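You operate a simulated robot arm through the tools that you are given. There is no shell and no other tool.

The job below is to be done with a simulated two-armed robot. You get a single attempt, and the scene is never put back.

TASK
Wash and dry grimy plate 1 in the washer drawer on SHORT.
Fine: shut the drawer, red switch ON and blue switch set before you press START; at CLEAN hold DRY till the blue lamp lights, then red switch OFF.
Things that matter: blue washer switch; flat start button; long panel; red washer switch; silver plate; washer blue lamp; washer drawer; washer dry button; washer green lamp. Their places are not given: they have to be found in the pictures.

Only the result counts: the job must be done as asked and must still hold three seconds after the hand-in. Knocking over, shifting, dropping, spilling or breaking anything else fails it.

THE ROBOT
Two 7-joint arms with fingered hands on one trunk that stands fixed in place. Base frame: the origin is at the foot of the trunk, x ahead of it, y to its left, z up. Lengths are in m, angles in rad, forces in N, time in s.
The left shoulder is at [0.021, 0.208, 1.398], the right one opposite. Each reaches about 1.152 m from its shoulder. Payload 5 kg a hand.
The tool frame of a hand sits at the grasp point between the pads (the TCP): z along the fingers, y along the line on which they close. The tips reach 0.048 m beyond it. The gripper opens to 0.16 m; its body begins 0.056 m behind the TCP. The gripper is a hand of 4 fingers: y runs from the thumb to the fingers, the wrist lies at [-0.026, -0.142, -0.252] in the tool frame, and closing takes about 1.5 s.
Orientation is that of the tool frame in the base frame, as [roll, pitch, yaw] about the fixed x, y, z axes, in that order (R = Rz(yaw) Ry(pitch) Rx(roll)). With the fingers straight down and the wrist toward the robot, the tool's x, y and z point along [0, 1, 0], [1, 0, 0] and [0, 0, -1] of the base frame.

THE INTERFACE
- The arms move only by the tool move_arm. It takes "left_motion", "right_motion" or both (then of equal length, played together; a hand with none holds still); each is a list of rows, each an object of numbers (a shift or turn left out is 0, a gripper value left out holds the last): "x", "y", "z": the shift along the tool's x, y, z in units of 300 mm (1.0 is 300 mm); "ax", "ay", "az": the turn, a rotation vector about the tool's x, y, z in units of 180 degrees (1.0 is 180 degrees); "grip": the gripper command, from -1 (shut) to 1 (fully open), values between in proportion. In form: [{"x": .., "y": .., "z": .., "ax": .., "ay": .., "az": .., "grip": ..}, ...]. A call has 1 to 20 rows; each row is the pose to reach, as a shift and turn from the pose commanded when the call began, along the tool's axes at that moment. A call with a number of a shift or a turn outside -1 to 1 is refused whole. Rows are played at 5 a second. More than 0.05 m and 0.15 rad between two rows, or a gripper value outside its range, and nothing of the call is played. Where a pose cannot be reached the arm comes as near as it can. A force on the tool above 40 N (or 10 N above the force at the start of the call, whichever is more), or a blocked arm, ends the call early, and 0.2 s more pass. The fingers move at their own pace (about 0.108 m/s each) and stop on an object; they squeeze with about 29 N. The grip force told is the motor's: it shows also when the fingers shut on nothing. Time passes only in rows, and 0.2 s behind the last, so rows that repeat a pose let the fingers close. The reply holds the time, the measured pose of the TCP, the force on the tool along the base axes, the opening and the grip force, in the units named above and with some noise, with the torque about the TCP (base axes, N m) and any sound that the robot's microphone picked up, and new pictures: "show" is both (left out), scene, wrist or none (wrist: the cameras of the hands that moved).
- Cameras (640 x 400 px; columns grow to the right, rows downward): "scene" is now at [0.0997, 0.0133, 1.5857]; the picture's right is [0.14, -0.99, 0.00], its down [-0.58, -0.08, -0.81] and it looks along [0.80, 0.11, -0.58] (base axes); focal length 268 px, centre (320, 200). "left" rides on the left gripper at [-0.087, -0.133, -0.189] in its tool frame; the picture's right is [-0.83, -0.26, 0.49], its down [0.51, -0.71, 0.49] and it looks along [0.22, 0.66, 0.72] (tool axes); focal length 238 px, centre (320, 200). "right" rides on the right gripper at [0.087, -0.133, -0.189] in its tool frame; the picture's right is [-0.83, 0.26, -0.49], its down [-0.51, -0.71, 0.49] and it looks along [-0.22, 0.66, 0.72] (tool axes); focal length 238 px, centre (320, 200).
- slide_trunk(by): moves the trunk up (or, below 0, down) by that many m; the arms and the scene camera ride with it, the base frame stays. It gives what a move gives, with no picture.
- hand_shape(shape, hand): the hand has 4 fingers and takes this shape, open, in about a second: jaw (thumb against the fingers, like two jaws); tri (thumb and two fingers); tip (a fingertip pinch); poke (one finger out to press); point (the index stretched); flat (the hand flat); cup (the hand cupped); fist (a fist). The gripper value then closes the fingers along that shape, each until it touches; the sizes above hold for jaw. It gives what a move gives, with no picture.
- aim_head(pan, tilt): turns the head with the scene camera to pan (to the left, within 1.501 rad either way) and tilt (down, from -0.506 to 1.204), counted from straight ahead of the robot. It gives what a move gives, and a new picture of the scene camera.
- pixel_to_xyz(camera, pixels): for up to 12 pixels [column, row] of the newest picture of that camera ("zoom" is the newest enlarged one), the place [x, y, z] in the base frame of the surface seen there, good to about 0.002 m. No time passes.
- inspect(camera, box): a new picture of the part [left, top, right, bottom] of that camera's present view, enlarged. No time passes.
- close_job(): hands the job in; it is judged then, once.

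Leave the grippers open and the arms clear of the work at the hand-in unless told otherwise.

The tools are called after "Emit:" by a JSON object that holds its "fn" and its "kwargs". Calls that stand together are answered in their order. move_arm: Moves the arms, as the interface text tells. Its arguments: {"type":"object","properties":{"left_motion":{"type":"array","items":{"type":"object","properties":{"x":{"type":"number"},"y":{"type":"number"},"z":{"type":"number"},"ax":{"type":"number"},"ay":{"type":"number"},"az":{"type":"number"},"grip":{"type":"number"}}}},"right_motion":{"type":"array","items":{"type":"object","properties":{"x":{"type":"number"},"y":{"type":"number"},"z":{"type":"number"},"ax":{"type":"number"},"ay":{"type":"number"},"az":{"type":"number"},"grip":{"type":"number"}}}},"show":{"type":"string","enum":["both","scene","wrist","none"]}},"required":[]} The other tools are called the same way: slide_trunk (by) moves the trunk up or down; hand_shape (shape, hand) gives the hand a shape; aim_head (pan, tilt) turns the head that bears the scene camera; pixel_to_xyz (camera, pixels) gives the place of the surface under pixels of a picture; inspect (camera, box) takes an enlarged picture of a part of a camera's view; close_job () hands the job in.

At the start:

```text
t: 0.0
left_tool_pos: [0.7807, 0.3161, 1.2987]
left_tcp_rot: [-3.141, -0.002, 1.571]
left_force: [1.2, 0.5, -0.2]
left_ft_torque: [-0.01, -0.01, 0.02]
left_finger_gap: 0.1593
left_finger_force: 0.0
left_shape: jaw
right_tool_pos: [0.7304, -0.1854, 1.2453]
right_tcp_rot: [3.141, -0.001, 1.57]
right_force: [-0.1, 0.0, -0.1]
right_ft_torque: [-0.03, 0.01, -0.01]
right_finger_gap: 0.1596
right_finger_force: 0.1
right_shape: jaw
trunk travel left (down, up): [-0.4, 0.29]
head pan, tilt (commanded): [0.14, 0.625]
```

scene: 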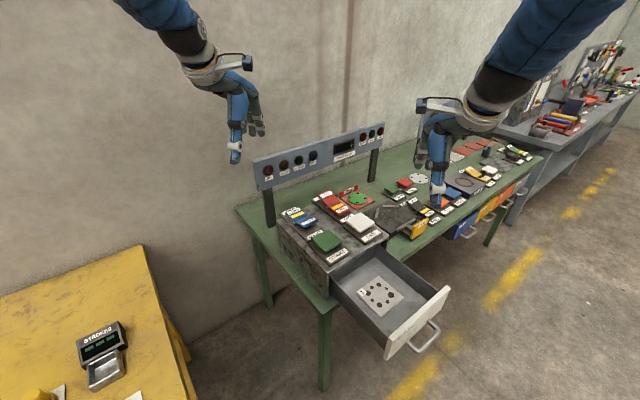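
right: 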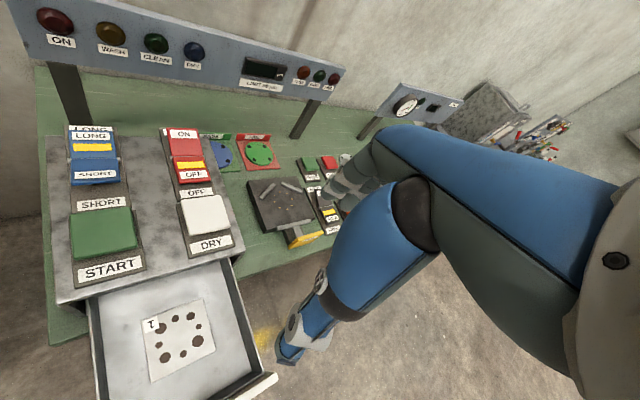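
left: 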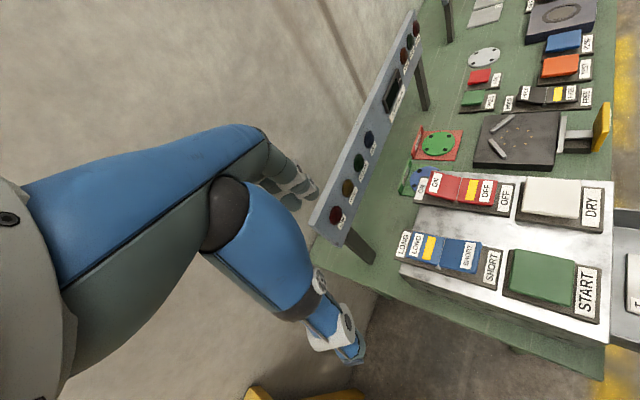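

I see the washer with an open drawer at about (385,295) in the scene picture and a grimy plate lying in it. I'll enlarge the views to read the labels and the plate's number.

Emit:
{"fn": "inspect", "kwargs": {"camera": "scene", "box": [230, 120, 470, 360]}}

Emit:
{"fn": "inspect", "kwargs": {"camera": "right", "box": [30, 100, 290, 400]}}

Emit:
{"fn": "inspect", "kwargs": {"camera": "right", "box": [0, 0, 350, 120]}}

Emit:
{"fn": "inspect", "kwargs": {"camera": "scene", "box": [360, 120, 560, 260]}}

```text
1.67 times, centred on (350, 240) of scene
```

zoom: 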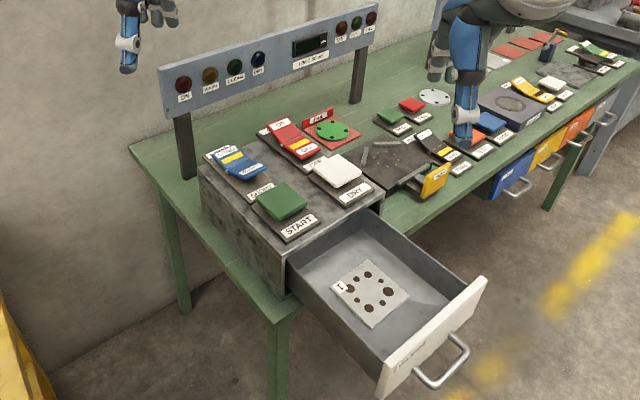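

```text
1.33 times, centred on (160, 250) of right
```

zoom: 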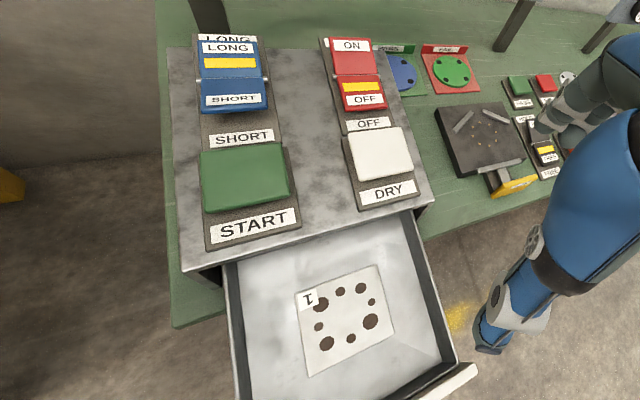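

```text
1.83 times, centred on (175, 60) of right
```

zoom: 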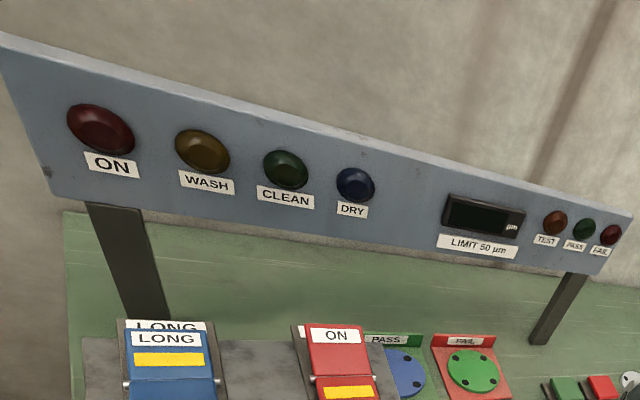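

```text
2.86 times, centred on (460, 190) of scene
```

zoom: 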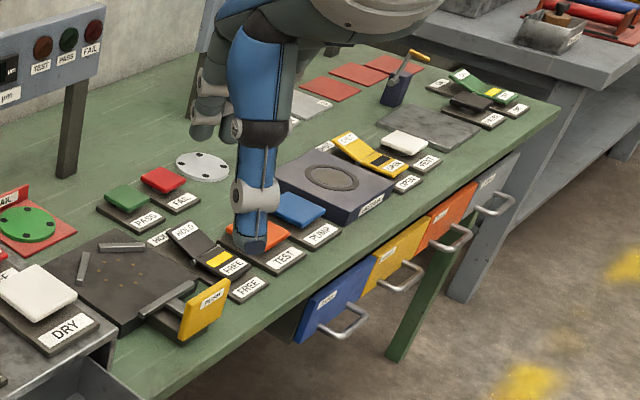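

The plate in the drawer looks like plate 1. I'll look closer at its label and at the switches, then measure the heights of the rocker ends to find which way each one is set.

Emit:
{"fn": "inspect", "kwargs": {"camera": "right", "box": [130, 290, 230, 390]}}

Emit:
{"fn": "pixel_to_xyz", "kwargs": {"camera": "right", "pixels": [[92, 133], [92, 147], [92, 160], [95, 180], [185, 133], [188, 150], [190, 165], [194, 180], [103, 230], [205, 215], [90, 205], [195, 192]]}}

Emit:
{"fn": "inspect", "kwargs": {"camera": "left", "box": [380, 140, 640, 330]}}

```text
4.00 times, centred on (180, 340) of right
```

zoom: 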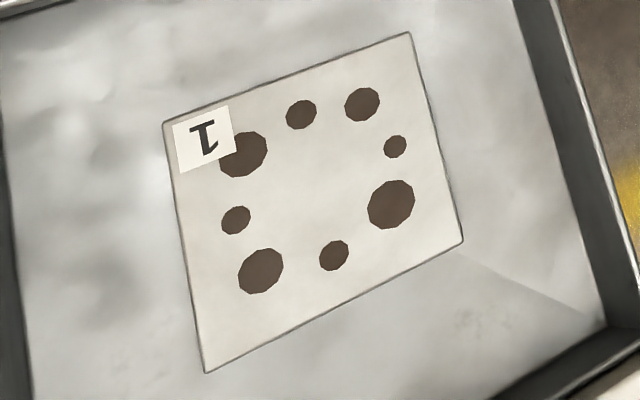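

```text
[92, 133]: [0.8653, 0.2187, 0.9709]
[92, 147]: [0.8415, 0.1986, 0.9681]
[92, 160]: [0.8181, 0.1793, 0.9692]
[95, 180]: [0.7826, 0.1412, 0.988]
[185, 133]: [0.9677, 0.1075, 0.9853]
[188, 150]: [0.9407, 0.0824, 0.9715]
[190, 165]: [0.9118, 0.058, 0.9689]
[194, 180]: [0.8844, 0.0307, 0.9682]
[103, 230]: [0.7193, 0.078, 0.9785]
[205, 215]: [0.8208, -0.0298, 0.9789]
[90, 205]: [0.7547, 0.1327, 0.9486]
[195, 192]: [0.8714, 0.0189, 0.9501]
```

```text
2.11 times, centred on (510, 235) of left
```

zoom: 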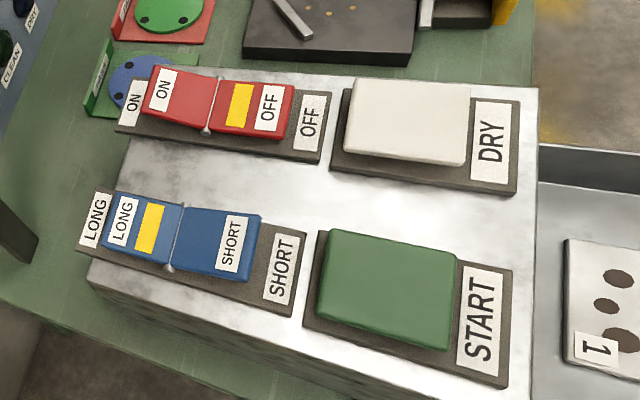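

Plate 1 is confirmed in the drawer. The blue rocker has its LONG end down (z 0.969) and its SHORT end up (0.988). The red rocker has OFF down and ON up. Next I'll measure the drawer front, the handle, the washer body and the lamps.

Emit:
{"fn": "pixel_to_xyz", "kwargs": {"camera": "scene", "pixels": [[390, 345], [445, 292], [418, 322], [437, 325], [410, 349], [385, 347], [425, 348], [330, 288], [378, 248], [380, 293], [362, 276], [400, 300]]}}

Emit:
{"fn": "inspect", "kwargs": {"camera": "scene", "box": [320, 230, 460, 370]}}

Emit:
{"fn": "pixel_to_xyz", "kwargs": {"camera": "right", "pixels": [[52, 22], [110, 35], [156, 45], [194, 53], [60, 160], [45, 300], [240, 255], [205, 128], [75, 225], [135, 225], [100, 255], [230, 215]]}}

```text
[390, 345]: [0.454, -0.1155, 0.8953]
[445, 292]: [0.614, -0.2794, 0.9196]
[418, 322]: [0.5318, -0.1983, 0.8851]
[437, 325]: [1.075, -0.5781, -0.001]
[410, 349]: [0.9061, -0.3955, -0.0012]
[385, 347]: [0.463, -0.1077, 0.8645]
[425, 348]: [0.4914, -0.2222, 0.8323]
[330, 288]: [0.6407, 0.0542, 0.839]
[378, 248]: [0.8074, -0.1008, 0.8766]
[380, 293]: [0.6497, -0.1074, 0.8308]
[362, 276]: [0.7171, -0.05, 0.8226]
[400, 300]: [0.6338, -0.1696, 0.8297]
```

```text
2.86 times, centred on (390, 300) of scene
```

zoom: 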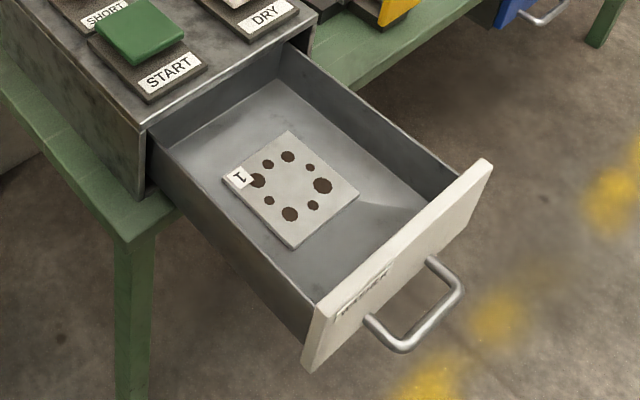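

```text
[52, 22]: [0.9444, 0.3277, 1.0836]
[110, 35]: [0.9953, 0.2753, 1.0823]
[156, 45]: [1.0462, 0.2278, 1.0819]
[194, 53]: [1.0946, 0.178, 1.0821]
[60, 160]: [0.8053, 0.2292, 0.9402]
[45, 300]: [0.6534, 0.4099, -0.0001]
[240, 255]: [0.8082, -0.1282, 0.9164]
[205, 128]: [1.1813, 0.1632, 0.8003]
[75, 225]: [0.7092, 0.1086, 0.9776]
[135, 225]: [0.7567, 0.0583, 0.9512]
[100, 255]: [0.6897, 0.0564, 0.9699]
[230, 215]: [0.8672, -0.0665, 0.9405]
```

The drawer front runs about 45° to the base axes. To push it straight in, I'll measure the front face, its bottom edge and the handle from an enlarged view.

Emit:
{"fn": "inspect", "kwargs": {"camera": "scene", "box": [370, 270, 470, 370]}}

```text
4.00 times, centred on (420, 320) of scene
```

zoom: 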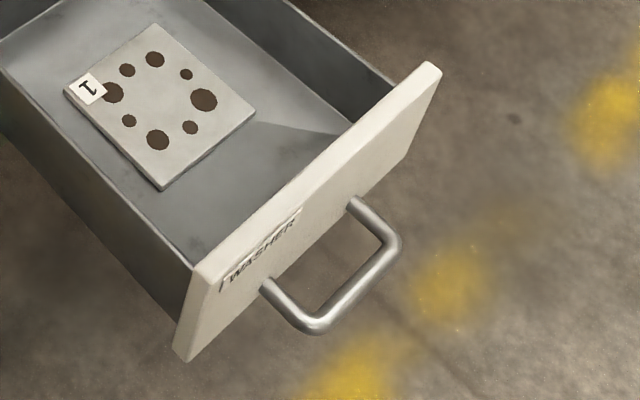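

Emit:
{"fn": "pixel_to_xyz", "kwargs": {"camera": "zoom", "pixels": [[206, 272], [430, 70], [190, 355], [408, 155], [318, 326], [395, 243], [355, 285], [325, 190], [265, 290], [352, 203], [320, 215], [205, 300]]}}

```text
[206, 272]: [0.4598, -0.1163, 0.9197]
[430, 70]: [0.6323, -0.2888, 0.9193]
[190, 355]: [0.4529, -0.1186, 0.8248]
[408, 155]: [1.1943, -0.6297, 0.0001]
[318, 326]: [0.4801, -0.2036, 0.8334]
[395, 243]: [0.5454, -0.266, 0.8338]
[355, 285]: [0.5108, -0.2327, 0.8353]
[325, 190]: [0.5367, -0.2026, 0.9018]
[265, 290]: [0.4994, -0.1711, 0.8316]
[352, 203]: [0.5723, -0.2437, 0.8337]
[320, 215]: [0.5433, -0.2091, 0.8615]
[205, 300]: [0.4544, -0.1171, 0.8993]
```

The geometry is clear:
- The outer face of the drawer front lies at 45°, with its centre near (0.54, -0.21). Its top is at z 0.92 and its bottom about 0.82.
- The handle bar is near (0.51, -0.23, 0.834).

I'll bring the right hand back toward the robot, clear of the drawer, turning it 45° and closing the fingers so I can push the front with their backs.

Emit:
{"fn": "move_arm", "kwargs": {"right_motion": [{"x": -0.0467, "y": -0.09, "z": 0.04, "az": -0.025, "grip": -1}, {"x": -0.0933, "y": -0.18, "z": 0.08, "az": -0.05, "grip": -1}, {"x": -0.14, "y": -0.27, "z": 0.12, "az": -0.075, "grip": -1}, {"x": -0.1867, "y": -0.36, "z": 0.16, "az": -0.1, "grip": -1}, {"x": -0.2333, "y": -0.45, "z": 0.2, "az": -0.125, "grip": -1}, {"x": -0.28, "y": -0.54, "z": 0.24, "az": -0.15, "grip": -1}, {"x": -0.3267, "y": -0.63, "z": 0.28, "az": -0.175, "grip": -1}, {"x": -0.3733, "y": -0.72, "z": 0.32, "az": -0.2, "grip": -1}, {"x": -0.42, "y": -0.81, "z": 0.36, "az": -0.225, "grip": -1}, {"x": -0.4667, "y": -0.9, "z": 0.4, "az": -0.25, "grip": -1}], "show": "both"}}

```text
t: 2.2
left_tool_pos: [0.7791, 0.3157, 1.2995]
left_tcp_rot: [-3.142, -0.002, 1.57]
left_force: [0.2, 0.0, -0.1]
left_ft_torque: [0.07, -0.03, 0.0]
left_finger_gap: 0.1595
left_finger_force: 0.1
left_shape: jaw
right_tool_pos: [0.4584, -0.3276, 1.1254]
right_tcp_rot: [3.141, 0.0, 2.358]
right_force: [-0.7, -1.5, 0.6]
right_ft_torque: [0.07, -0.04, -0.02]
right_finger_gap: 0.0
right_finger_force: 28.9
right_shape: jaw
trunk travel left (down, up): [-0.4, 0.29]
head pan, tilt (commanded): [0.14, 0.625]
```

scene: 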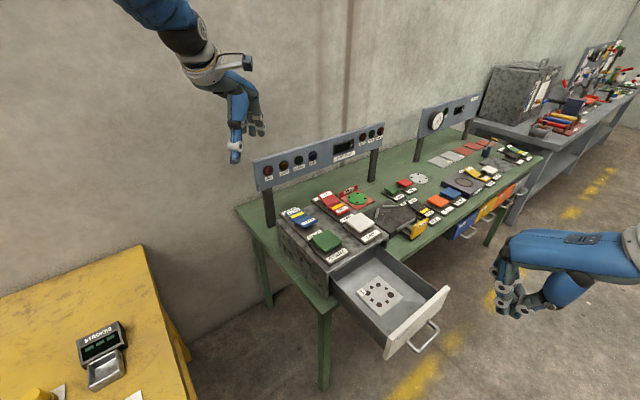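
right: 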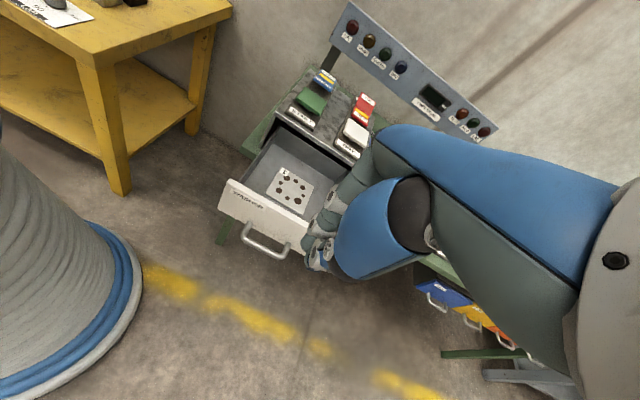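

The right hand is clear of the drawer and the fingers are shut. Before coming down I'll check the hand's real extent, so I know where its leading surface is relative to the TCP.

Emit:
{"fn": "inspect", "kwargs": {"camera": "scene", "box": [470, 210, 630, 330]}}

Emit:
{"fn": "pixel_to_xyz", "kwargs": {"camera": "scene", "pixels": [[500, 300], [505, 285], [510, 265], [515, 245], [525, 300], [540, 300], [515, 312], [575, 245], [495, 270], [560, 300]]}}

```text
3.33 times, centred on (550, 270) of scene
```

zoom: 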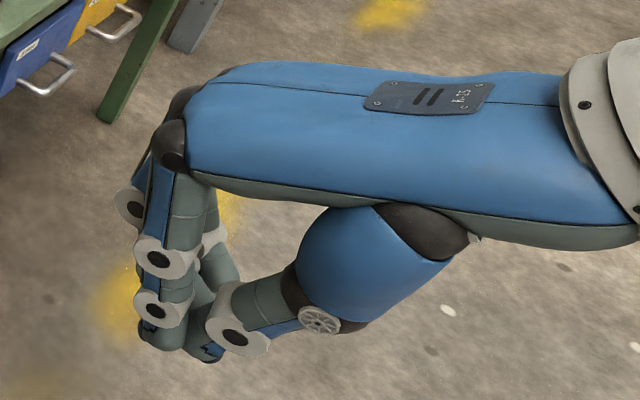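

```text
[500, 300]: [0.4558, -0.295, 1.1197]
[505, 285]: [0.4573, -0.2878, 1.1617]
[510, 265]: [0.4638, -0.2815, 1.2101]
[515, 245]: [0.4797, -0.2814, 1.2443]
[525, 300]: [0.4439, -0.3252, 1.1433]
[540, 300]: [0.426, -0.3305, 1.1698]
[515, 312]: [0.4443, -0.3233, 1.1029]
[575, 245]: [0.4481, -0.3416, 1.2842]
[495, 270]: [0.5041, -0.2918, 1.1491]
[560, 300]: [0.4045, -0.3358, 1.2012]
```

The knuckles bulge about 0.05 m ahead of the TCP. I'll tilt the hand 30° so the fingertips lead and the knuckles stay behind, away from START and DRY. Then I'll come down in front of the drawer face, with the fingertips above the handle at about z 0.86.

Emit:
{"fn": "move_arm", "kwargs": {"right_motion": [{"x": 0.0127, "y": 0.004, "z": 0.105, "ax": -0.0238, "grip": -1}, {"x": 0.0254, "y": 0.007, "z": 0.21, "ax": -0.0476, "grip": -1}, {"x": 0.038, "y": 0.011, "z": 0.315, "ax": -0.0714, "grip": -1}, {"x": 0.051, "y": 0.014, "z": 0.42, "ax": -0.0952, "grip": -1}, {"x": 0.0636, "y": 0.018, "z": 0.525, "ax": -0.119, "grip": -1}, {"x": 0.076, "y": 0.021, "z": 0.63, "ax": -0.1429, "grip": -1}, {"x": 0.089, "y": 0.025, "z": 0.735, "ax": -0.1667, "grip": -1}], "show": "both"}}

```text
t: 3.8
left_tool_pos: [0.7831, 0.3152, 1.2972]
left_tcp_rot: [-3.14, 0.0, 1.568]
left_force: [2.5, 1.1, -0.9]
left_ft_torque: [-0.05, 0.23, -0.05]
left_finger_gap: 0.1597
left_finger_force: 0.1
left_shape: jaw
right_tool_pos: [0.4478, -0.3046, 0.9031]
right_tcp_rot: [2.619, -0.001, 2.356]
right_force: [-19.0, -0.3, -21.3]
right_ft_torque: [1.26, -2.27, -1.29]
right_finger_gap: 0.0
right_finger_force: 28.5
right_shape: jaw
trunk travel left (down, up): [-0.4, 0.29]
head pan, tilt (commanded): [0.14, 0.625]
```

scene: 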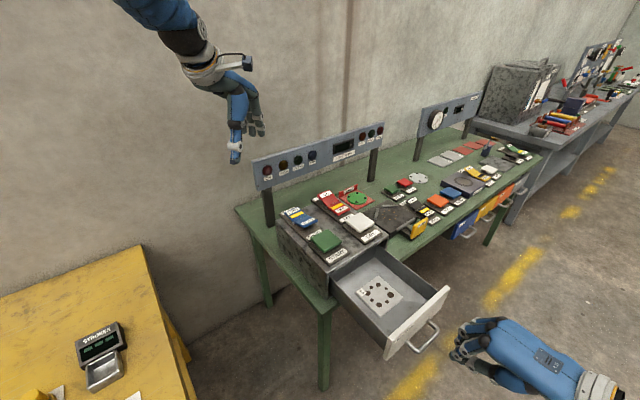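
right: 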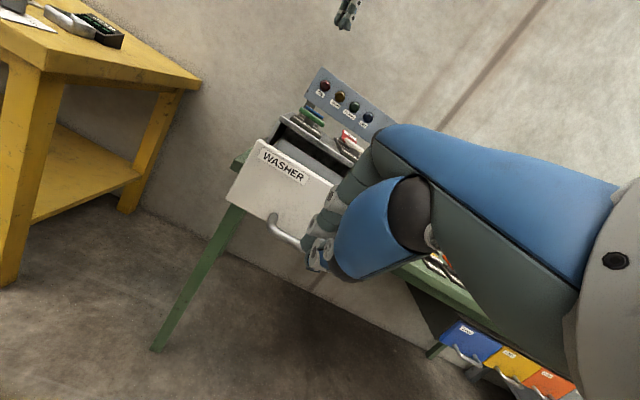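

The hand is in front of the drawer face, but the reply shows a force of about 28 N. I'll hold still for a moment to see whether that was only motion or a real contact.

Emit:
{"fn": "move_arm", "kwargs": {"right_motion": [{"grip": -1}, {"grip": -1}], "show": "none"}}

Emit:
{"fn": "inspect", "kwargs": {"camera": "scene", "box": [360, 270, 520, 400]}}

Emit:
{"fn": "inspect", "kwargs": {"camera": "right", "box": [200, 90, 460, 320]}}

```text
t: 4.4
left_tool_pos: [0.7804, 0.3155, 1.3001]
left_tcp_rot: [-3.141, 0.001, 1.569]
left_force: [0.4, -0.3, 0.7]
left_ft_torque: [0.06, -0.05, 0.03]
left_finger_gap: 0.1598
left_finger_force: 0.0
left_shape: jaw
right_tool_pos: [0.4458, -0.3033, 0.9047]
right_tcp_rot: [2.617, -0.001, 2.357]
right_force: [-0.3, 0.0, -0.5]
right_ft_torque: [0.04, -0.07, -0.06]
right_finger_gap: 0.0002
right_finger_force: 28.6
right_shape: jaw
trunk travel left (down, up): [-0.4, 0.29]
head pan, tilt (commanded): [0.14, 0.625]
```

```text
3.08 times, centred on (440, 335) of scene
```

zoom: 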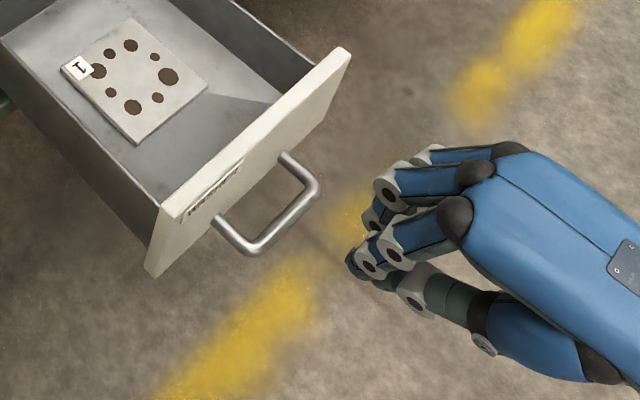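

```text
1.74 times, centred on (330, 205) of right
```

zoom: 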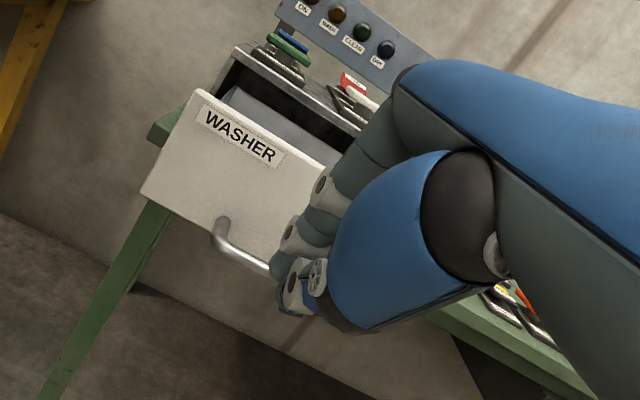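

The force was only from motion. It now reads about 0 and nothing is touching. I'll push straight along the drawer's slide axis at a slow, even pace.

Emit:
{"fn": "move_arm", "kwargs": {"right_motion": [{"y": 0.0433, "z": 0.025, "grip": -1}, {"y": 0.0866, "z": 0.05, "grip": -1}, {"y": 0.1299, "z": 0.075, "grip": -1}, {"y": 0.1732, "z": 0.1, "grip": -1}, {"y": 0.2165, "z": 0.125, "grip": -1}, {"y": 0.2598, "z": 0.15, "grip": -1}, {"y": 0.3031, "z": 0.175, "grip": -1}, {"y": 0.3464, "z": 0.2, "grip": -1}, {"y": 0.3897, "z": 0.225, "grip": -1}, {"y": 0.433, "z": 0.25, "grip": -1}, {"y": 0.4763, "z": 0.275, "grip": -1}, {"y": 0.5196, "z": 0.3, "grip": -1}, {"y": 0.5629, "z": 0.325, "grip": -1}, {"y": 0.6062, "z": 0.35, "grip": -1}], "show": "both"}}

```text
t: 7.4
left_tool_pos: [0.7789, 0.317, 1.2974]
left_tcp_rot: [-3.139, 0.0, 1.571]
left_force: [0.4, 0.6, -1.1]
left_ft_torque: [-0.05, 0.04, -0.02]
left_finger_gap: 0.1599
left_finger_force: 0.1
left_shape: jaw
right_tool_pos: [0.5944, -0.1517, 0.9049]
right_tcp_rot: [2.617, -0.002, 2.357]
right_force: [0.3, 0.4, -0.3]
right_ft_torque: [0.0, 0.02, -0.05]
right_finger_gap: 0.0003
right_finger_force: 29.6
right_shape: jaw
trunk travel left (down, up): [-0.4, 0.29]
head pan, tilt (commanded): [0.14, 0.625]
```

scene: 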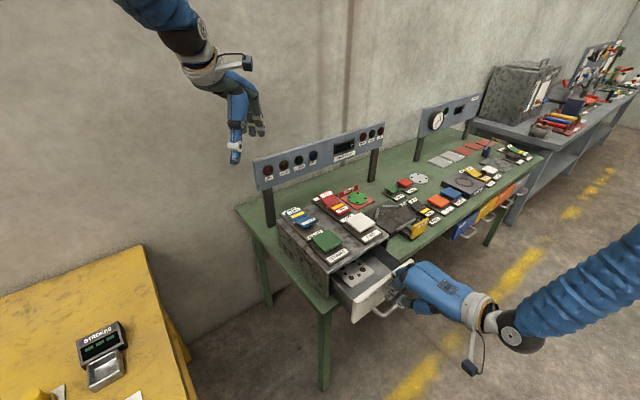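
right: 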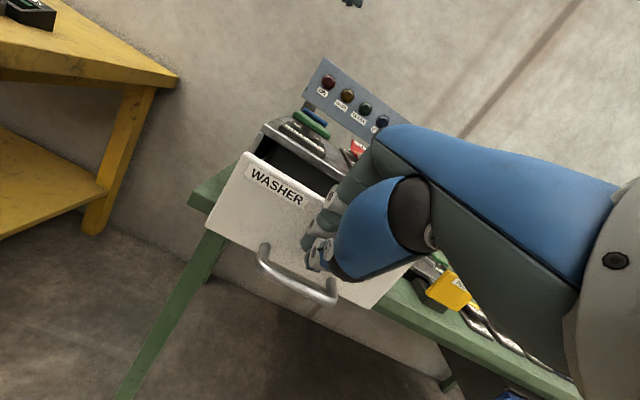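

The drawer is sliding in with almost no force. I'll check the front's position and the clearance to START and DRY before the last stretch.

Emit:
{"fn": "inspect", "kwargs": {"camera": "scene", "box": [290, 210, 450, 340]}}

Emit:
{"fn": "pixel_to_xyz", "kwargs": {"camera": "scene", "pixels": [[357, 312], [365, 300], [335, 270], [343, 265], [388, 237], [400, 262], [395, 292]]}}

```text
3.08 times, centred on (370, 275) of scene
```

zoom: 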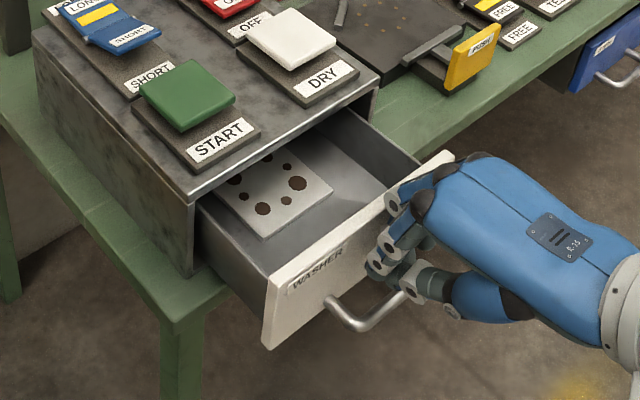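

```text
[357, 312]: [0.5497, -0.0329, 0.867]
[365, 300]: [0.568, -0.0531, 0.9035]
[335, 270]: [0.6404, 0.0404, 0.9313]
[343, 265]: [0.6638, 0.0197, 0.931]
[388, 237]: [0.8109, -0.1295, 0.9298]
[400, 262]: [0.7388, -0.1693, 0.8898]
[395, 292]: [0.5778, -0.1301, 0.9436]
```

The face still has about 0.1 m to go. The hand sits outside the front edge of the washer and well clear of the controls, so I'll push the rest in smaller steps.

Emit:
{"fn": "move_arm", "kwargs": {"right_motion": [{"y": 0.0346, "z": 0.02, "grip": -1}, {"y": 0.0693, "z": 0.04, "grip": -1}, {"y": 0.1039, "z": 0.06, "grip": -1}, {"y": 0.1386, "z": 0.08, "grip": -1}, {"y": 0.1732, "z": 0.1, "grip": -1}, {"y": 0.2078, "z": 0.12, "grip": -1}, {"y": 0.2425, "z": 0.14, "grip": -1}, {"y": 0.2771, "z": 0.16, "grip": -1}, {"y": 0.2944, "z": 0.17, "grip": -1}], "show": "both"}}

```text
t: 9.4
left_tool_pos: [0.7803, 0.3164, 1.2981]
left_tcp_rot: [3.141, 0.001, 1.571]
left_force: [-0.5, 1.5, 0.1]
left_ft_torque: [-0.08, 0.0, 0.02]
left_finger_gap: 0.1597
left_finger_force: 0.0
left_shape: jaw
right_tool_pos: [0.6671, -0.0805, 0.9056]
right_tcp_rot: [2.618, -0.001, 2.356]
right_force: [0.0, 0.7, -0.6]
right_ft_torque: [0.01, 0.01, 0.02]
right_finger_gap: 0.0
right_finger_force: 28.8
right_shape: jaw
trunk travel left (down, up): [-0.4, 0.29]
head pan, tilt (commanded): [0.14, 0.625]
```

scene: 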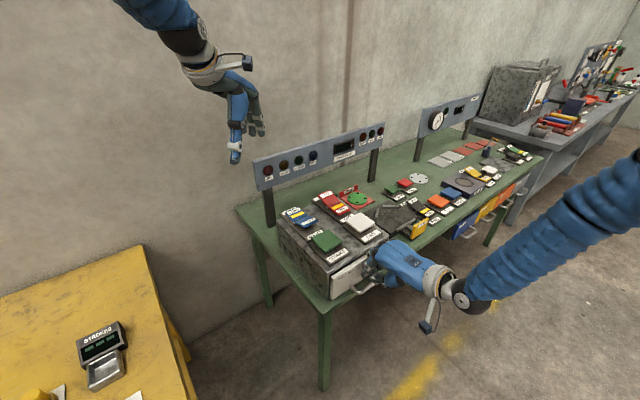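
right: 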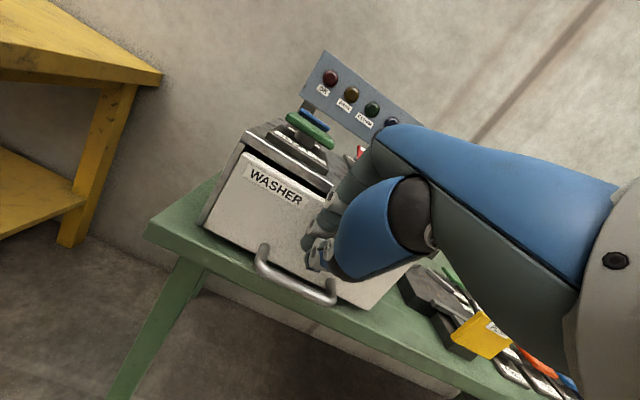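

The front is nearly flush and the force is still about 0. I'll push in millimetre steps until I feel the end stop.

Emit:
{"fn": "move_arm", "kwargs": {"right_motion": [{"y": 0.0087, "z": 0.005, "grip": -1}, {"y": 0.0173, "z": 0.01, "grip": -1}, {"y": 0.026, "z": 0.015, "grip": -1}, {"y": 0.0346, "z": 0.02, "grip": -1}, {"y": 0.0433, "z": 0.025, "grip": -1}, {"y": 0.052, "z": 0.03, "grip": -1}, {"y": 0.0606, "z": 0.035, "grip": -1}], "show": "wrist"}}

Emit:
{"fn": "inspect", "kwargs": {"camera": "scene", "box": [290, 200, 430, 320]}}

```text
t: 10.4
left_tool_pos: [0.7765, 0.3166, 1.2991]
left_tcp_rot: [3.14, -0.002, 1.573]
left_force: [0.2, 0.0, -0.6]
left_ft_torque: [-0.01, -0.01, 0.01]
left_finger_gap: 0.1595
left_finger_force: 0.1
left_shape: jaw
right_tool_pos: [0.6713, -0.0762, 0.9042]
right_tcp_rot: [2.623, -0.001, 2.354]
right_force: [-25.8, -28.0, 16.4]
right_ft_torque: [0.58, -1.23, -1.04]
right_finger_gap: 0.0003
right_finger_force: 28.9
right_shape: jaw
trunk travel left (down, up): [-0.4, 0.29]
head pan, tilt (commanded): [0.14, 0.625]
stopped in row 5 (right hand): the force on the tool passed its limit at 43 N (the readings are from after the stop); the commanded pose is now the measured one
```

right: 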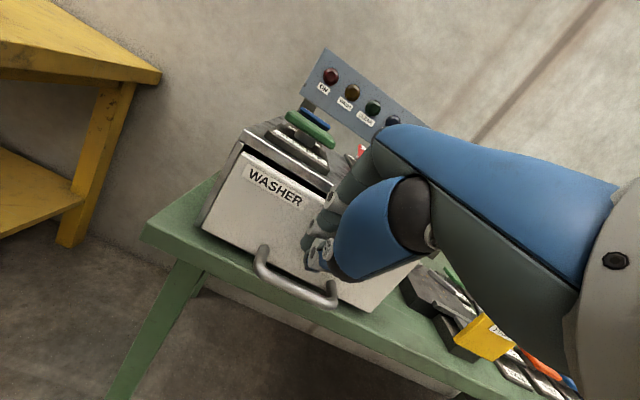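

```text
3.33 times, centred on (360, 260) of scene
```

zoom: 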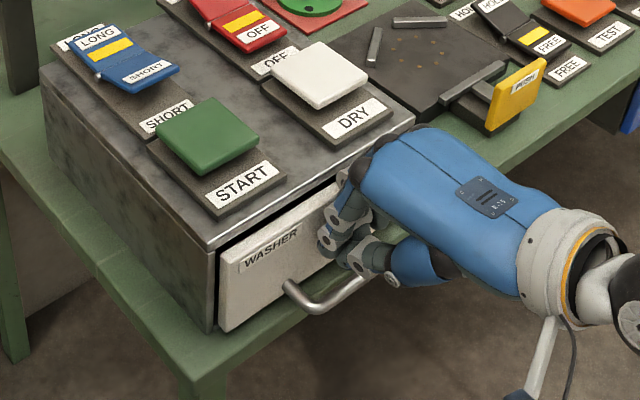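

The drawer hit its end stop at 43 N, so it is shut. I'll withdraw the right hand straight back, at a height that stays above the handle.

Emit:
{"fn": "move_arm", "kwargs": {"right_motion": [{"y": -0.0433, "z": -0.025, "grip": -1}, {"y": -0.13, "z": -0.075, "grip": -1}, {"y": -0.2165, "z": -0.125, "grip": -1}, {"y": -0.3248, "z": -0.1875, "grip": -1}, {"y": -0.433, "z": -0.25, "grip": -1}, {"y": -0.5413, "z": -0.3125, "grip": -1}, {"y": -0.6495, "z": -0.375, "grip": -1}, {"y": -0.7361, "z": -0.425, "grip": -1}], "show": "both"}}

Emit:
{"fn": "hand_shape", "kwargs": {"hand": "left", "shape": "poke"}}

```text
t: 12.2
left_tool_pos: [0.7787, 0.3173, 1.2986]
left_tcp_rot: [3.141, 0.001, 1.573]
left_force: [-0.4, -0.1, 0.3]
left_ft_torque: [0.05, -0.02, -0.01]
left_finger_gap: 0.1596
left_finger_force: 0.0
left_shape: jaw
right_tool_pos: [0.4944, -0.2542, 0.9042]
right_tcp_rot: [2.617, -0.001, 2.356]
right_force: [-0.3, 0.0, -0.2]
right_ft_torque: [0.02, -0.03, 0.01]
right_finger_gap: 0.0
right_finger_force: 29.6
right_shape: jaw
trunk travel left (down, up): [-0.4, 0.29]
head pan, tilt (commanded): [0.14, 0.625]
```

scene: 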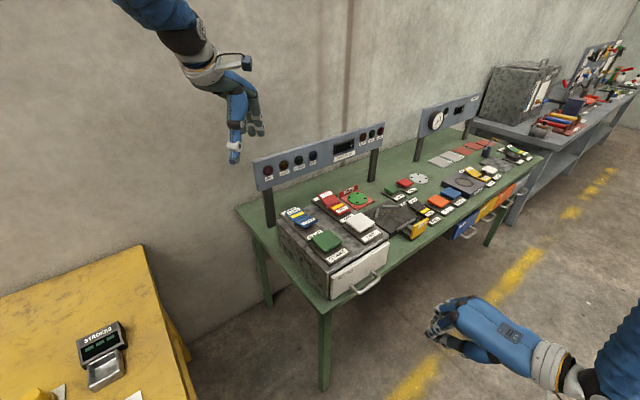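
right: 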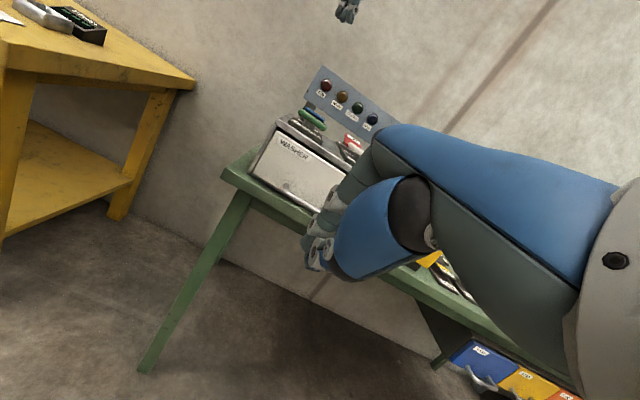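

```text
t: 13.1
left_tool_pos: [0.7796, 0.3183, 1.2983]
left_tcp_rot: [-3.141, -0.001, 1.571]
left_force: [0.4, -0.7, 0.2]
left_ft_torque: [0.0, 0.0, -0.01]
left_finger_gap: 0.0
left_finger_force: 0.1
left_shape: poke
right_tool_pos: [0.4953, -0.2536, 0.9034]
right_tcp_rot: [2.619, -0.001, 2.355]
right_force: [0.9, -0.5, -0.1]
right_ft_torque: [0.0, 0.01, -0.01]
right_finger_gap: 0.0
right_finger_force: 29.3
right_shape: jaw
trunk travel left (down, up): [-0.4, 0.29]
head pan, tilt (commanded): [0.14, 0.625]
```

The drawer stayed shut when the hand left, and the left hand is now in the poke shape. I'll check the drawer front closely and find where the poking fingertip is relative to the TCP.

Emit:
{"fn": "inspect", "kwargs": {"camera": "scene", "box": [280, 200, 400, 310]}}

Emit:
{"fn": "inspect", "kwargs": {"camera": "left", "box": [0, 0, 640, 400]}}

Emit:
{"fn": "inspect", "kwargs": {"camera": "scene", "box": [180, 40, 300, 190]}}

```text
3.64 times, centred on (340, 255) of scene
```

zoom: 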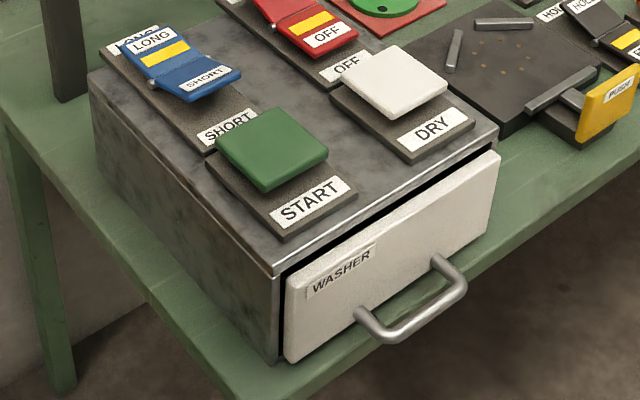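

```text
1.00 times, centred on (320, 200) of left (not enlarged: the box is as wide or as high as the picture)
```

zoom: 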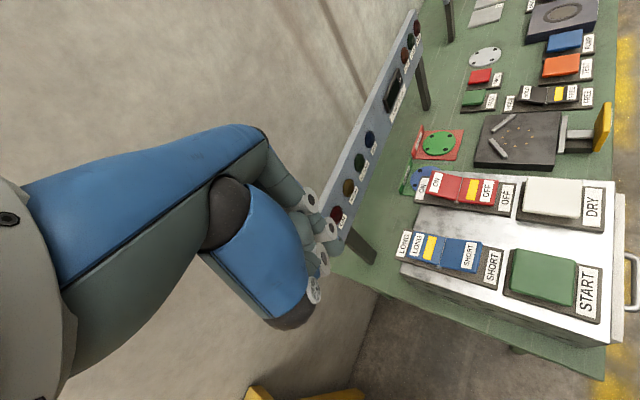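

```text
2.67 times, centred on (240, 115) of scene
```

zoom: 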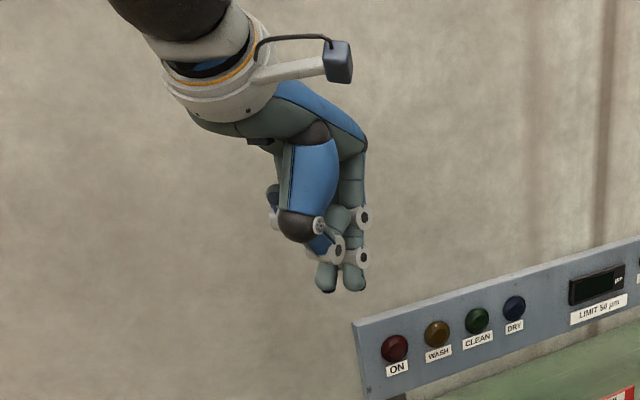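

The drawer looks flush. Now a closer look at the poke fingers, with 3D points of their tips.

Emit:
{"fn": "inspect", "kwargs": {"camera": "scene", "box": [215, 90, 275, 160]}}

Emit:
{"fn": "pixel_to_xyz", "kwargs": {"camera": "zoom", "pixels": [[320, 340], [250, 340], [240, 355], [330, 310], [260, 300], [300, 250], [320, 300], [270, 330], [230, 330]]}}

```text
5.71 times, centred on (245, 125) of scene
```

zoom: 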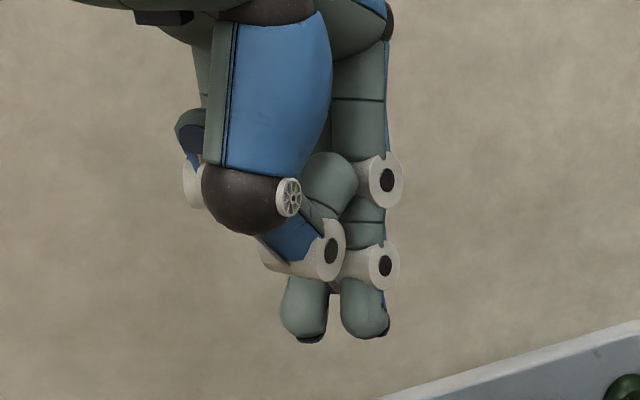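

```text
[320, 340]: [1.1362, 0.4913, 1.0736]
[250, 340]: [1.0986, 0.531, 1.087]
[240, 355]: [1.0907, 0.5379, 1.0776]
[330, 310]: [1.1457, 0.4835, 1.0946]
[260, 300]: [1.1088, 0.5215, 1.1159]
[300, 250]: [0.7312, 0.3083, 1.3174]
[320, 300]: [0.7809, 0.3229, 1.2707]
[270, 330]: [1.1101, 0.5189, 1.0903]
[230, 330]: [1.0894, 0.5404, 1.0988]
```

Emit:
{"fn": "pixel_to_xyz", "kwargs": {"camera": "zoom", "pixels": [[303, 300], [305, 325], [310, 338], [360, 300], [365, 320], [370, 333], [380, 265], [385, 185], [190, 185], [330, 250], [330, 180], [355, 120]]}}

Emit:
{"fn": "inspect", "kwargs": {"camera": "left", "box": [230, 150, 360, 340]}}

```text
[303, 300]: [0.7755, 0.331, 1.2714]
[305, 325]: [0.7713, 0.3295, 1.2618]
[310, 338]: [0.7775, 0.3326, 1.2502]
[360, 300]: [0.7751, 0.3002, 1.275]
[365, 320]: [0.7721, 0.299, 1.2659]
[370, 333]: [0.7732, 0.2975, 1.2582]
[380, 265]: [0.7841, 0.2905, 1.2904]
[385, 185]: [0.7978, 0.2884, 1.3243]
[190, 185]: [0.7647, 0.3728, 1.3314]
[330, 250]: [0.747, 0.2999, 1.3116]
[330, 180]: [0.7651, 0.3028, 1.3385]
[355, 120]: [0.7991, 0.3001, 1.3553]
```

```text
2.11 times, centred on (295, 245) of left
```

zoom: 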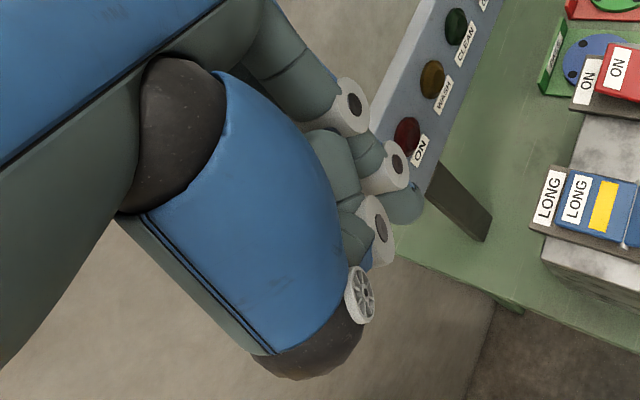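

Poke leaves two tips close together, near (0.775, 0.299) and (0.775, 0.331), both about 0.048 below the TCP. I'll try the "point" shape to see whether a single finger sticks out more clearly.

Emit:
{"fn": "hand_shape", "kwargs": {"hand": "left", "shape": "point"}}

Emit:
{"fn": "inspect", "kwargs": {"camera": "scene", "box": [215, 90, 275, 160]}}

Emit:
{"fn": "inspect", "kwargs": {"camera": "left", "box": [200, 100, 400, 360]}}

```text
t: 14.0
left_tool_pos: [0.7801, 0.3192, 1.2984]
left_tcp_rot: [-3.14, 0.0, 1.573]
left_force: [-0.3, -0.4, 0.0]
left_ft_torque: [-0.01, 0.02, 0.02]
left_finger_gap: 0.0
left_finger_force: 0.0
left_shape: point
right_tool_pos: [0.4955, -0.2537, 0.905]
right_tcp_rot: [2.621, -0.001, 2.355]
right_force: [-0.2, -0.7, 0.1]
right_ft_torque: [0.0, 0.02, -0.01]
right_finger_gap: 0.0
right_finger_force: 28.6
right_shape: jaw
trunk travel left (down, up): [-0.4, 0.29]
head pan, tilt (commanded): [0.14, 0.625]
```

```text
5.71 times, centred on (245, 125) of scene
```

zoom: 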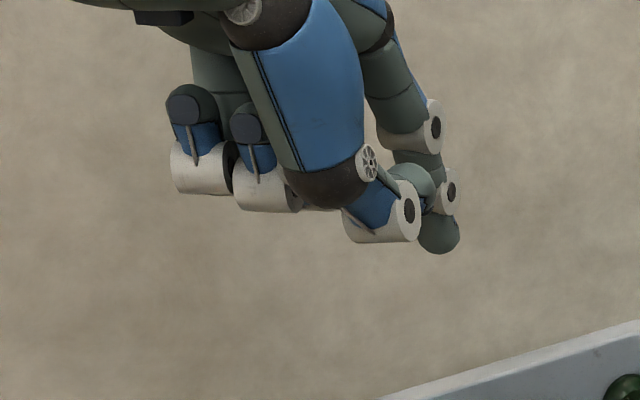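

```text
1.54 times, centred on (300, 230) of left
```

zoom: 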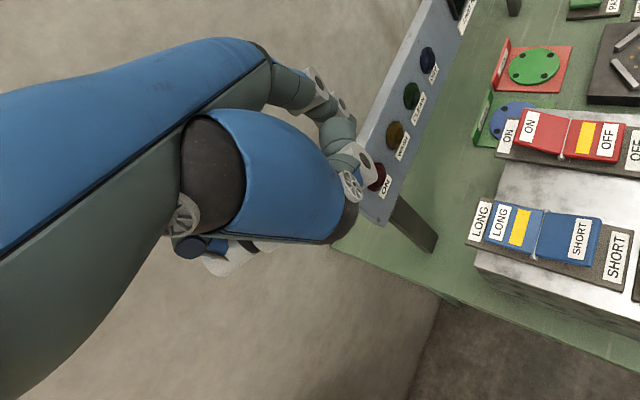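

"Point" stretches the index forward rather than down, so poke suits pressing better. I'll go back to poke and meanwhile measure the size of the rockers and caps.

Emit:
{"fn": "hand_shape", "kwargs": {"hand": "left", "shape": "poke"}}

Emit:
{"fn": "inspect", "kwargs": {"camera": "left", "box": [395, 165, 635, 325]}}

Emit:
{"fn": "pixel_to_xyz", "kwargs": {"camera": "zoom", "pixels": [[187, 213], [229, 220], [215, 183], [215, 285], [120, 178], [40, 235], [52, 190], [258, 60], [95, 50], [290, 85], [245, 130], [150, 70]]}}

```text
t: 14.9
left_tool_pos: [0.7791, 0.3182, 1.2976]
left_tcp_rot: [-3.14, 0.0, 1.573]
left_force: [0.1, -0.4, 0.2]
left_ft_torque: [-0.02, -0.01, -0.03]
left_finger_gap: 0.0
left_finger_force: 0.0
left_shape: poke
right_tool_pos: [0.4958, -0.2528, 0.9049]
right_tcp_rot: [2.619, -0.001, 2.355]
right_force: [-1.0, -0.3, -0.1]
right_ft_torque: [0.02, 0.03, 0.01]
right_finger_gap: 0.0
right_finger_force: 29.3
right_shape: jaw
trunk travel left (down, up): [-0.4, 0.29]
head pan, tilt (commanded): [0.14, 0.625]
```

```text
2.50 times, centred on (515, 245) of left
```

zoom: 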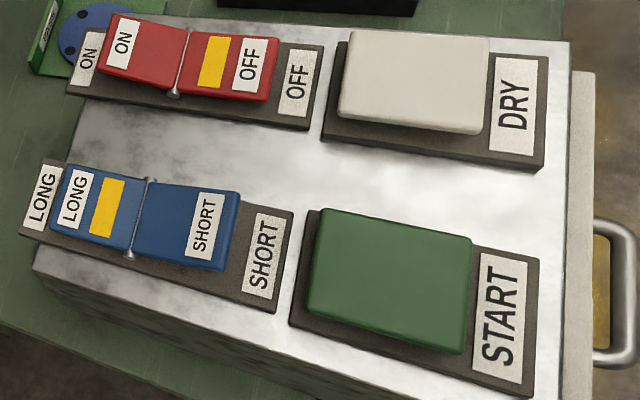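

```text
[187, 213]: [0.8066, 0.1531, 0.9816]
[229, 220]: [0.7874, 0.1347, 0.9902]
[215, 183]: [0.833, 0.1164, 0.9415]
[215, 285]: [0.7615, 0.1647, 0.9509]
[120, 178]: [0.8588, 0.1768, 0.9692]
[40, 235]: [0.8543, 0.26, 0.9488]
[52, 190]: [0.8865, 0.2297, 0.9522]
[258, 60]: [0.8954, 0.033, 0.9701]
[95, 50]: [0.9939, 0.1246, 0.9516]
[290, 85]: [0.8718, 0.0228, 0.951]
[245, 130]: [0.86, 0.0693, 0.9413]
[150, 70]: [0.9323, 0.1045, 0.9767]
```

Emit:
{"fn": "pixel_to_xyz", "kwargs": {"camera": "zoom", "pixels": [[236, 195], [219, 266], [68, 169], [55, 215], [118, 20], [102, 68], [276, 42], [266, 97], [328, 214], [468, 243], [458, 345], [312, 298]]}}

Emit:
{"fn": "pixel_to_xyz", "kwargs": {"camera": "zoom", "pixels": [[354, 36], [485, 52], [478, 128], [344, 110], [148, 182], [128, 253], [188, 35], [173, 92], [390, 280], [415, 85], [320, 265], [310, 335]]}}

```text
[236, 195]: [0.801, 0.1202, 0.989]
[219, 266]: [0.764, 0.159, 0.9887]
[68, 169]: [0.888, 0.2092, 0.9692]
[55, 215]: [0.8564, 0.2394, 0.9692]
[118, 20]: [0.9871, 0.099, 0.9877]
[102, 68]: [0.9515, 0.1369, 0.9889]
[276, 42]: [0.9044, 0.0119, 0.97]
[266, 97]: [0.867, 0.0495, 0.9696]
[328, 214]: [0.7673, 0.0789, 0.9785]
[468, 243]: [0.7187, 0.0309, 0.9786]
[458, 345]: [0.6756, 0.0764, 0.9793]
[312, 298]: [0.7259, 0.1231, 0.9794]
```

```text
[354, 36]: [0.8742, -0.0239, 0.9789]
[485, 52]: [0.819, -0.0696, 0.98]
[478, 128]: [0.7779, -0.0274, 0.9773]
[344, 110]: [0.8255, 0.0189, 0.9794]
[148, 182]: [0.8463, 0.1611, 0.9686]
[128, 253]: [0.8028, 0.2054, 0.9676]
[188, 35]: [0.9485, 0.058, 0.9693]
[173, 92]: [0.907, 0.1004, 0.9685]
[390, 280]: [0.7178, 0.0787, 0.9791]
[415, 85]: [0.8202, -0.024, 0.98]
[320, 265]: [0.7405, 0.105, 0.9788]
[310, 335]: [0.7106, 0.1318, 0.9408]
```

Measured positions:

| Control | Place | Top z |
|---|---|---|
| Blue SHORT end | centre (0.783, 0.140), hinge (0.825, 0.183) | 0.989, raised |
| Red ON end | centre (0.969, 0.118) | 0.988, raised |
| START cap | centre (0.722, 0.077) | 0.979 |
| DRY cap | centre (0.824, -0.026) | 0.979 |

The poke tips reach about 0.048 below the TCP. I'll move the left hand to hover over the SHORT half of the blue rocker at (0.791, 0.149).

Emit:
{"fn": "move_arm", "kwargs": {"left_motion": [{"x": -0.08, "y": 0.006, "z": 0.09}, {"x": -0.16, "y": 0.012, "z": 0.18}, {"x": -0.24, "y": 0.018, "z": 0.28}, {"x": -0.32, "y": 0.024, "z": 0.38}, {"x": -0.4, "y": 0.03, "z": 0.48}, {"x": -0.48, "y": 0.035, "z": 0.57}, {"x": -0.563, "y": 0.04, "z": 0.66}, {"x": -0.563, "y": 0.04, "z": 0.66}], "show": "both"}}

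```text
t: 16.7
left_tool_pos: [0.7924, 0.1485, 1.1005]
left_tcp_rot: [3.14, 0.001, 1.57]
left_force: [0.4, 0.8, 1.1]
left_ft_torque: [-0.04, -0.07, -0.01]
left_finger_gap: 0.0001
left_finger_force: 0.1
left_shape: poke
right_tool_pos: [0.4945, -0.2531, 0.9051]
right_tcp_rot: [2.622, -0.002, 2.358]
right_force: [0.9, -0.1, -0.3]
right_ft_torque: [-0.04, 0.02, -0.03]
right_finger_gap: 0.0
right_finger_force: 29.1
right_shape: jaw
trunk travel left (down, up): [-0.4, 0.29]
head pan, tilt (commanded): [0.14, 0.625]
```

scene: 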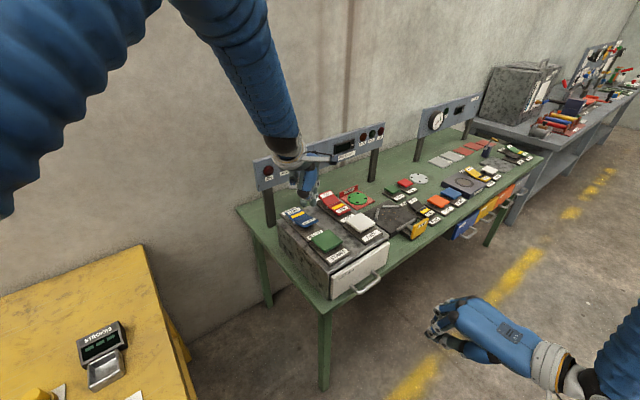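
left: 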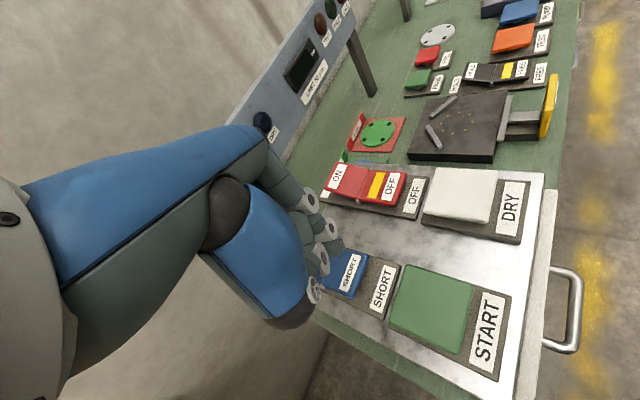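

The left hand hovers over the blue rocker. I'll zoom in to check the alignment and the tip positions before pressing.

Emit:
{"fn": "inspect", "kwargs": {"camera": "scene", "box": [265, 160, 355, 250]}}

Emit:
{"fn": "inspect", "kwargs": {"camera": "left", "box": [240, 170, 420, 340]}}

```text
4.44 times, centred on (310, 205) of scene
```

zoom: 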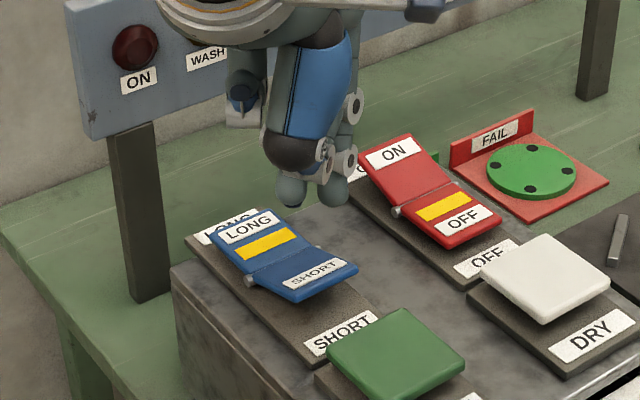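

```text
2.35 times, centred on (330, 255) of left
```

zoom: 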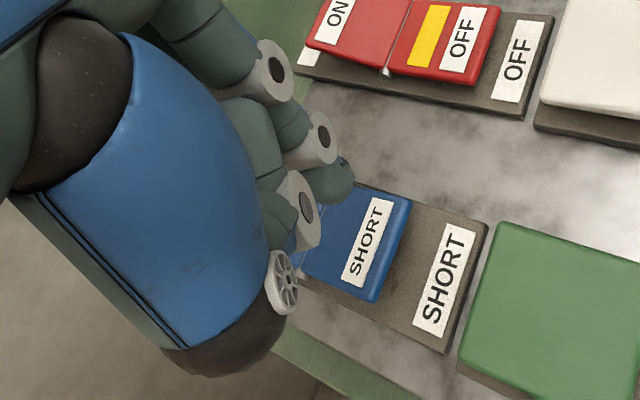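

Emit:
{"fn": "pixel_to_xyz", "kwargs": {"camera": "zoom", "pixels": [[325, 180], [338, 190], [322, 200], [345, 180], [308, 195], [290, 225], [320, 140], [370, 240], [340, 260]]}}

Emit:
{"fn": "pixel_to_xyz", "kwargs": {"camera": "scene", "pixels": [[306, 202], [312, 202], [330, 205], [338, 203], [332, 196], [319, 191]]}}

```text
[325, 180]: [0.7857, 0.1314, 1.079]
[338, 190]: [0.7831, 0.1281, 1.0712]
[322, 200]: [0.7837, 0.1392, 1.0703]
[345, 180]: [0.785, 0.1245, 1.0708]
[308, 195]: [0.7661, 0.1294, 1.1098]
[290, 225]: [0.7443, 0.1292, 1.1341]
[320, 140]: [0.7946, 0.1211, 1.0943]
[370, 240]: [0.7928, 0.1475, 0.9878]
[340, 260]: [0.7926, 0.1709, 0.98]
```

```text
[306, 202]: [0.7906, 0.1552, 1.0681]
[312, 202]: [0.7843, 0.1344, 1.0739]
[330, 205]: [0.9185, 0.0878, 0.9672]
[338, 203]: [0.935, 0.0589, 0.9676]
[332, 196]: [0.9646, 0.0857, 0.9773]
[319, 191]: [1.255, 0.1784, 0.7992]
```

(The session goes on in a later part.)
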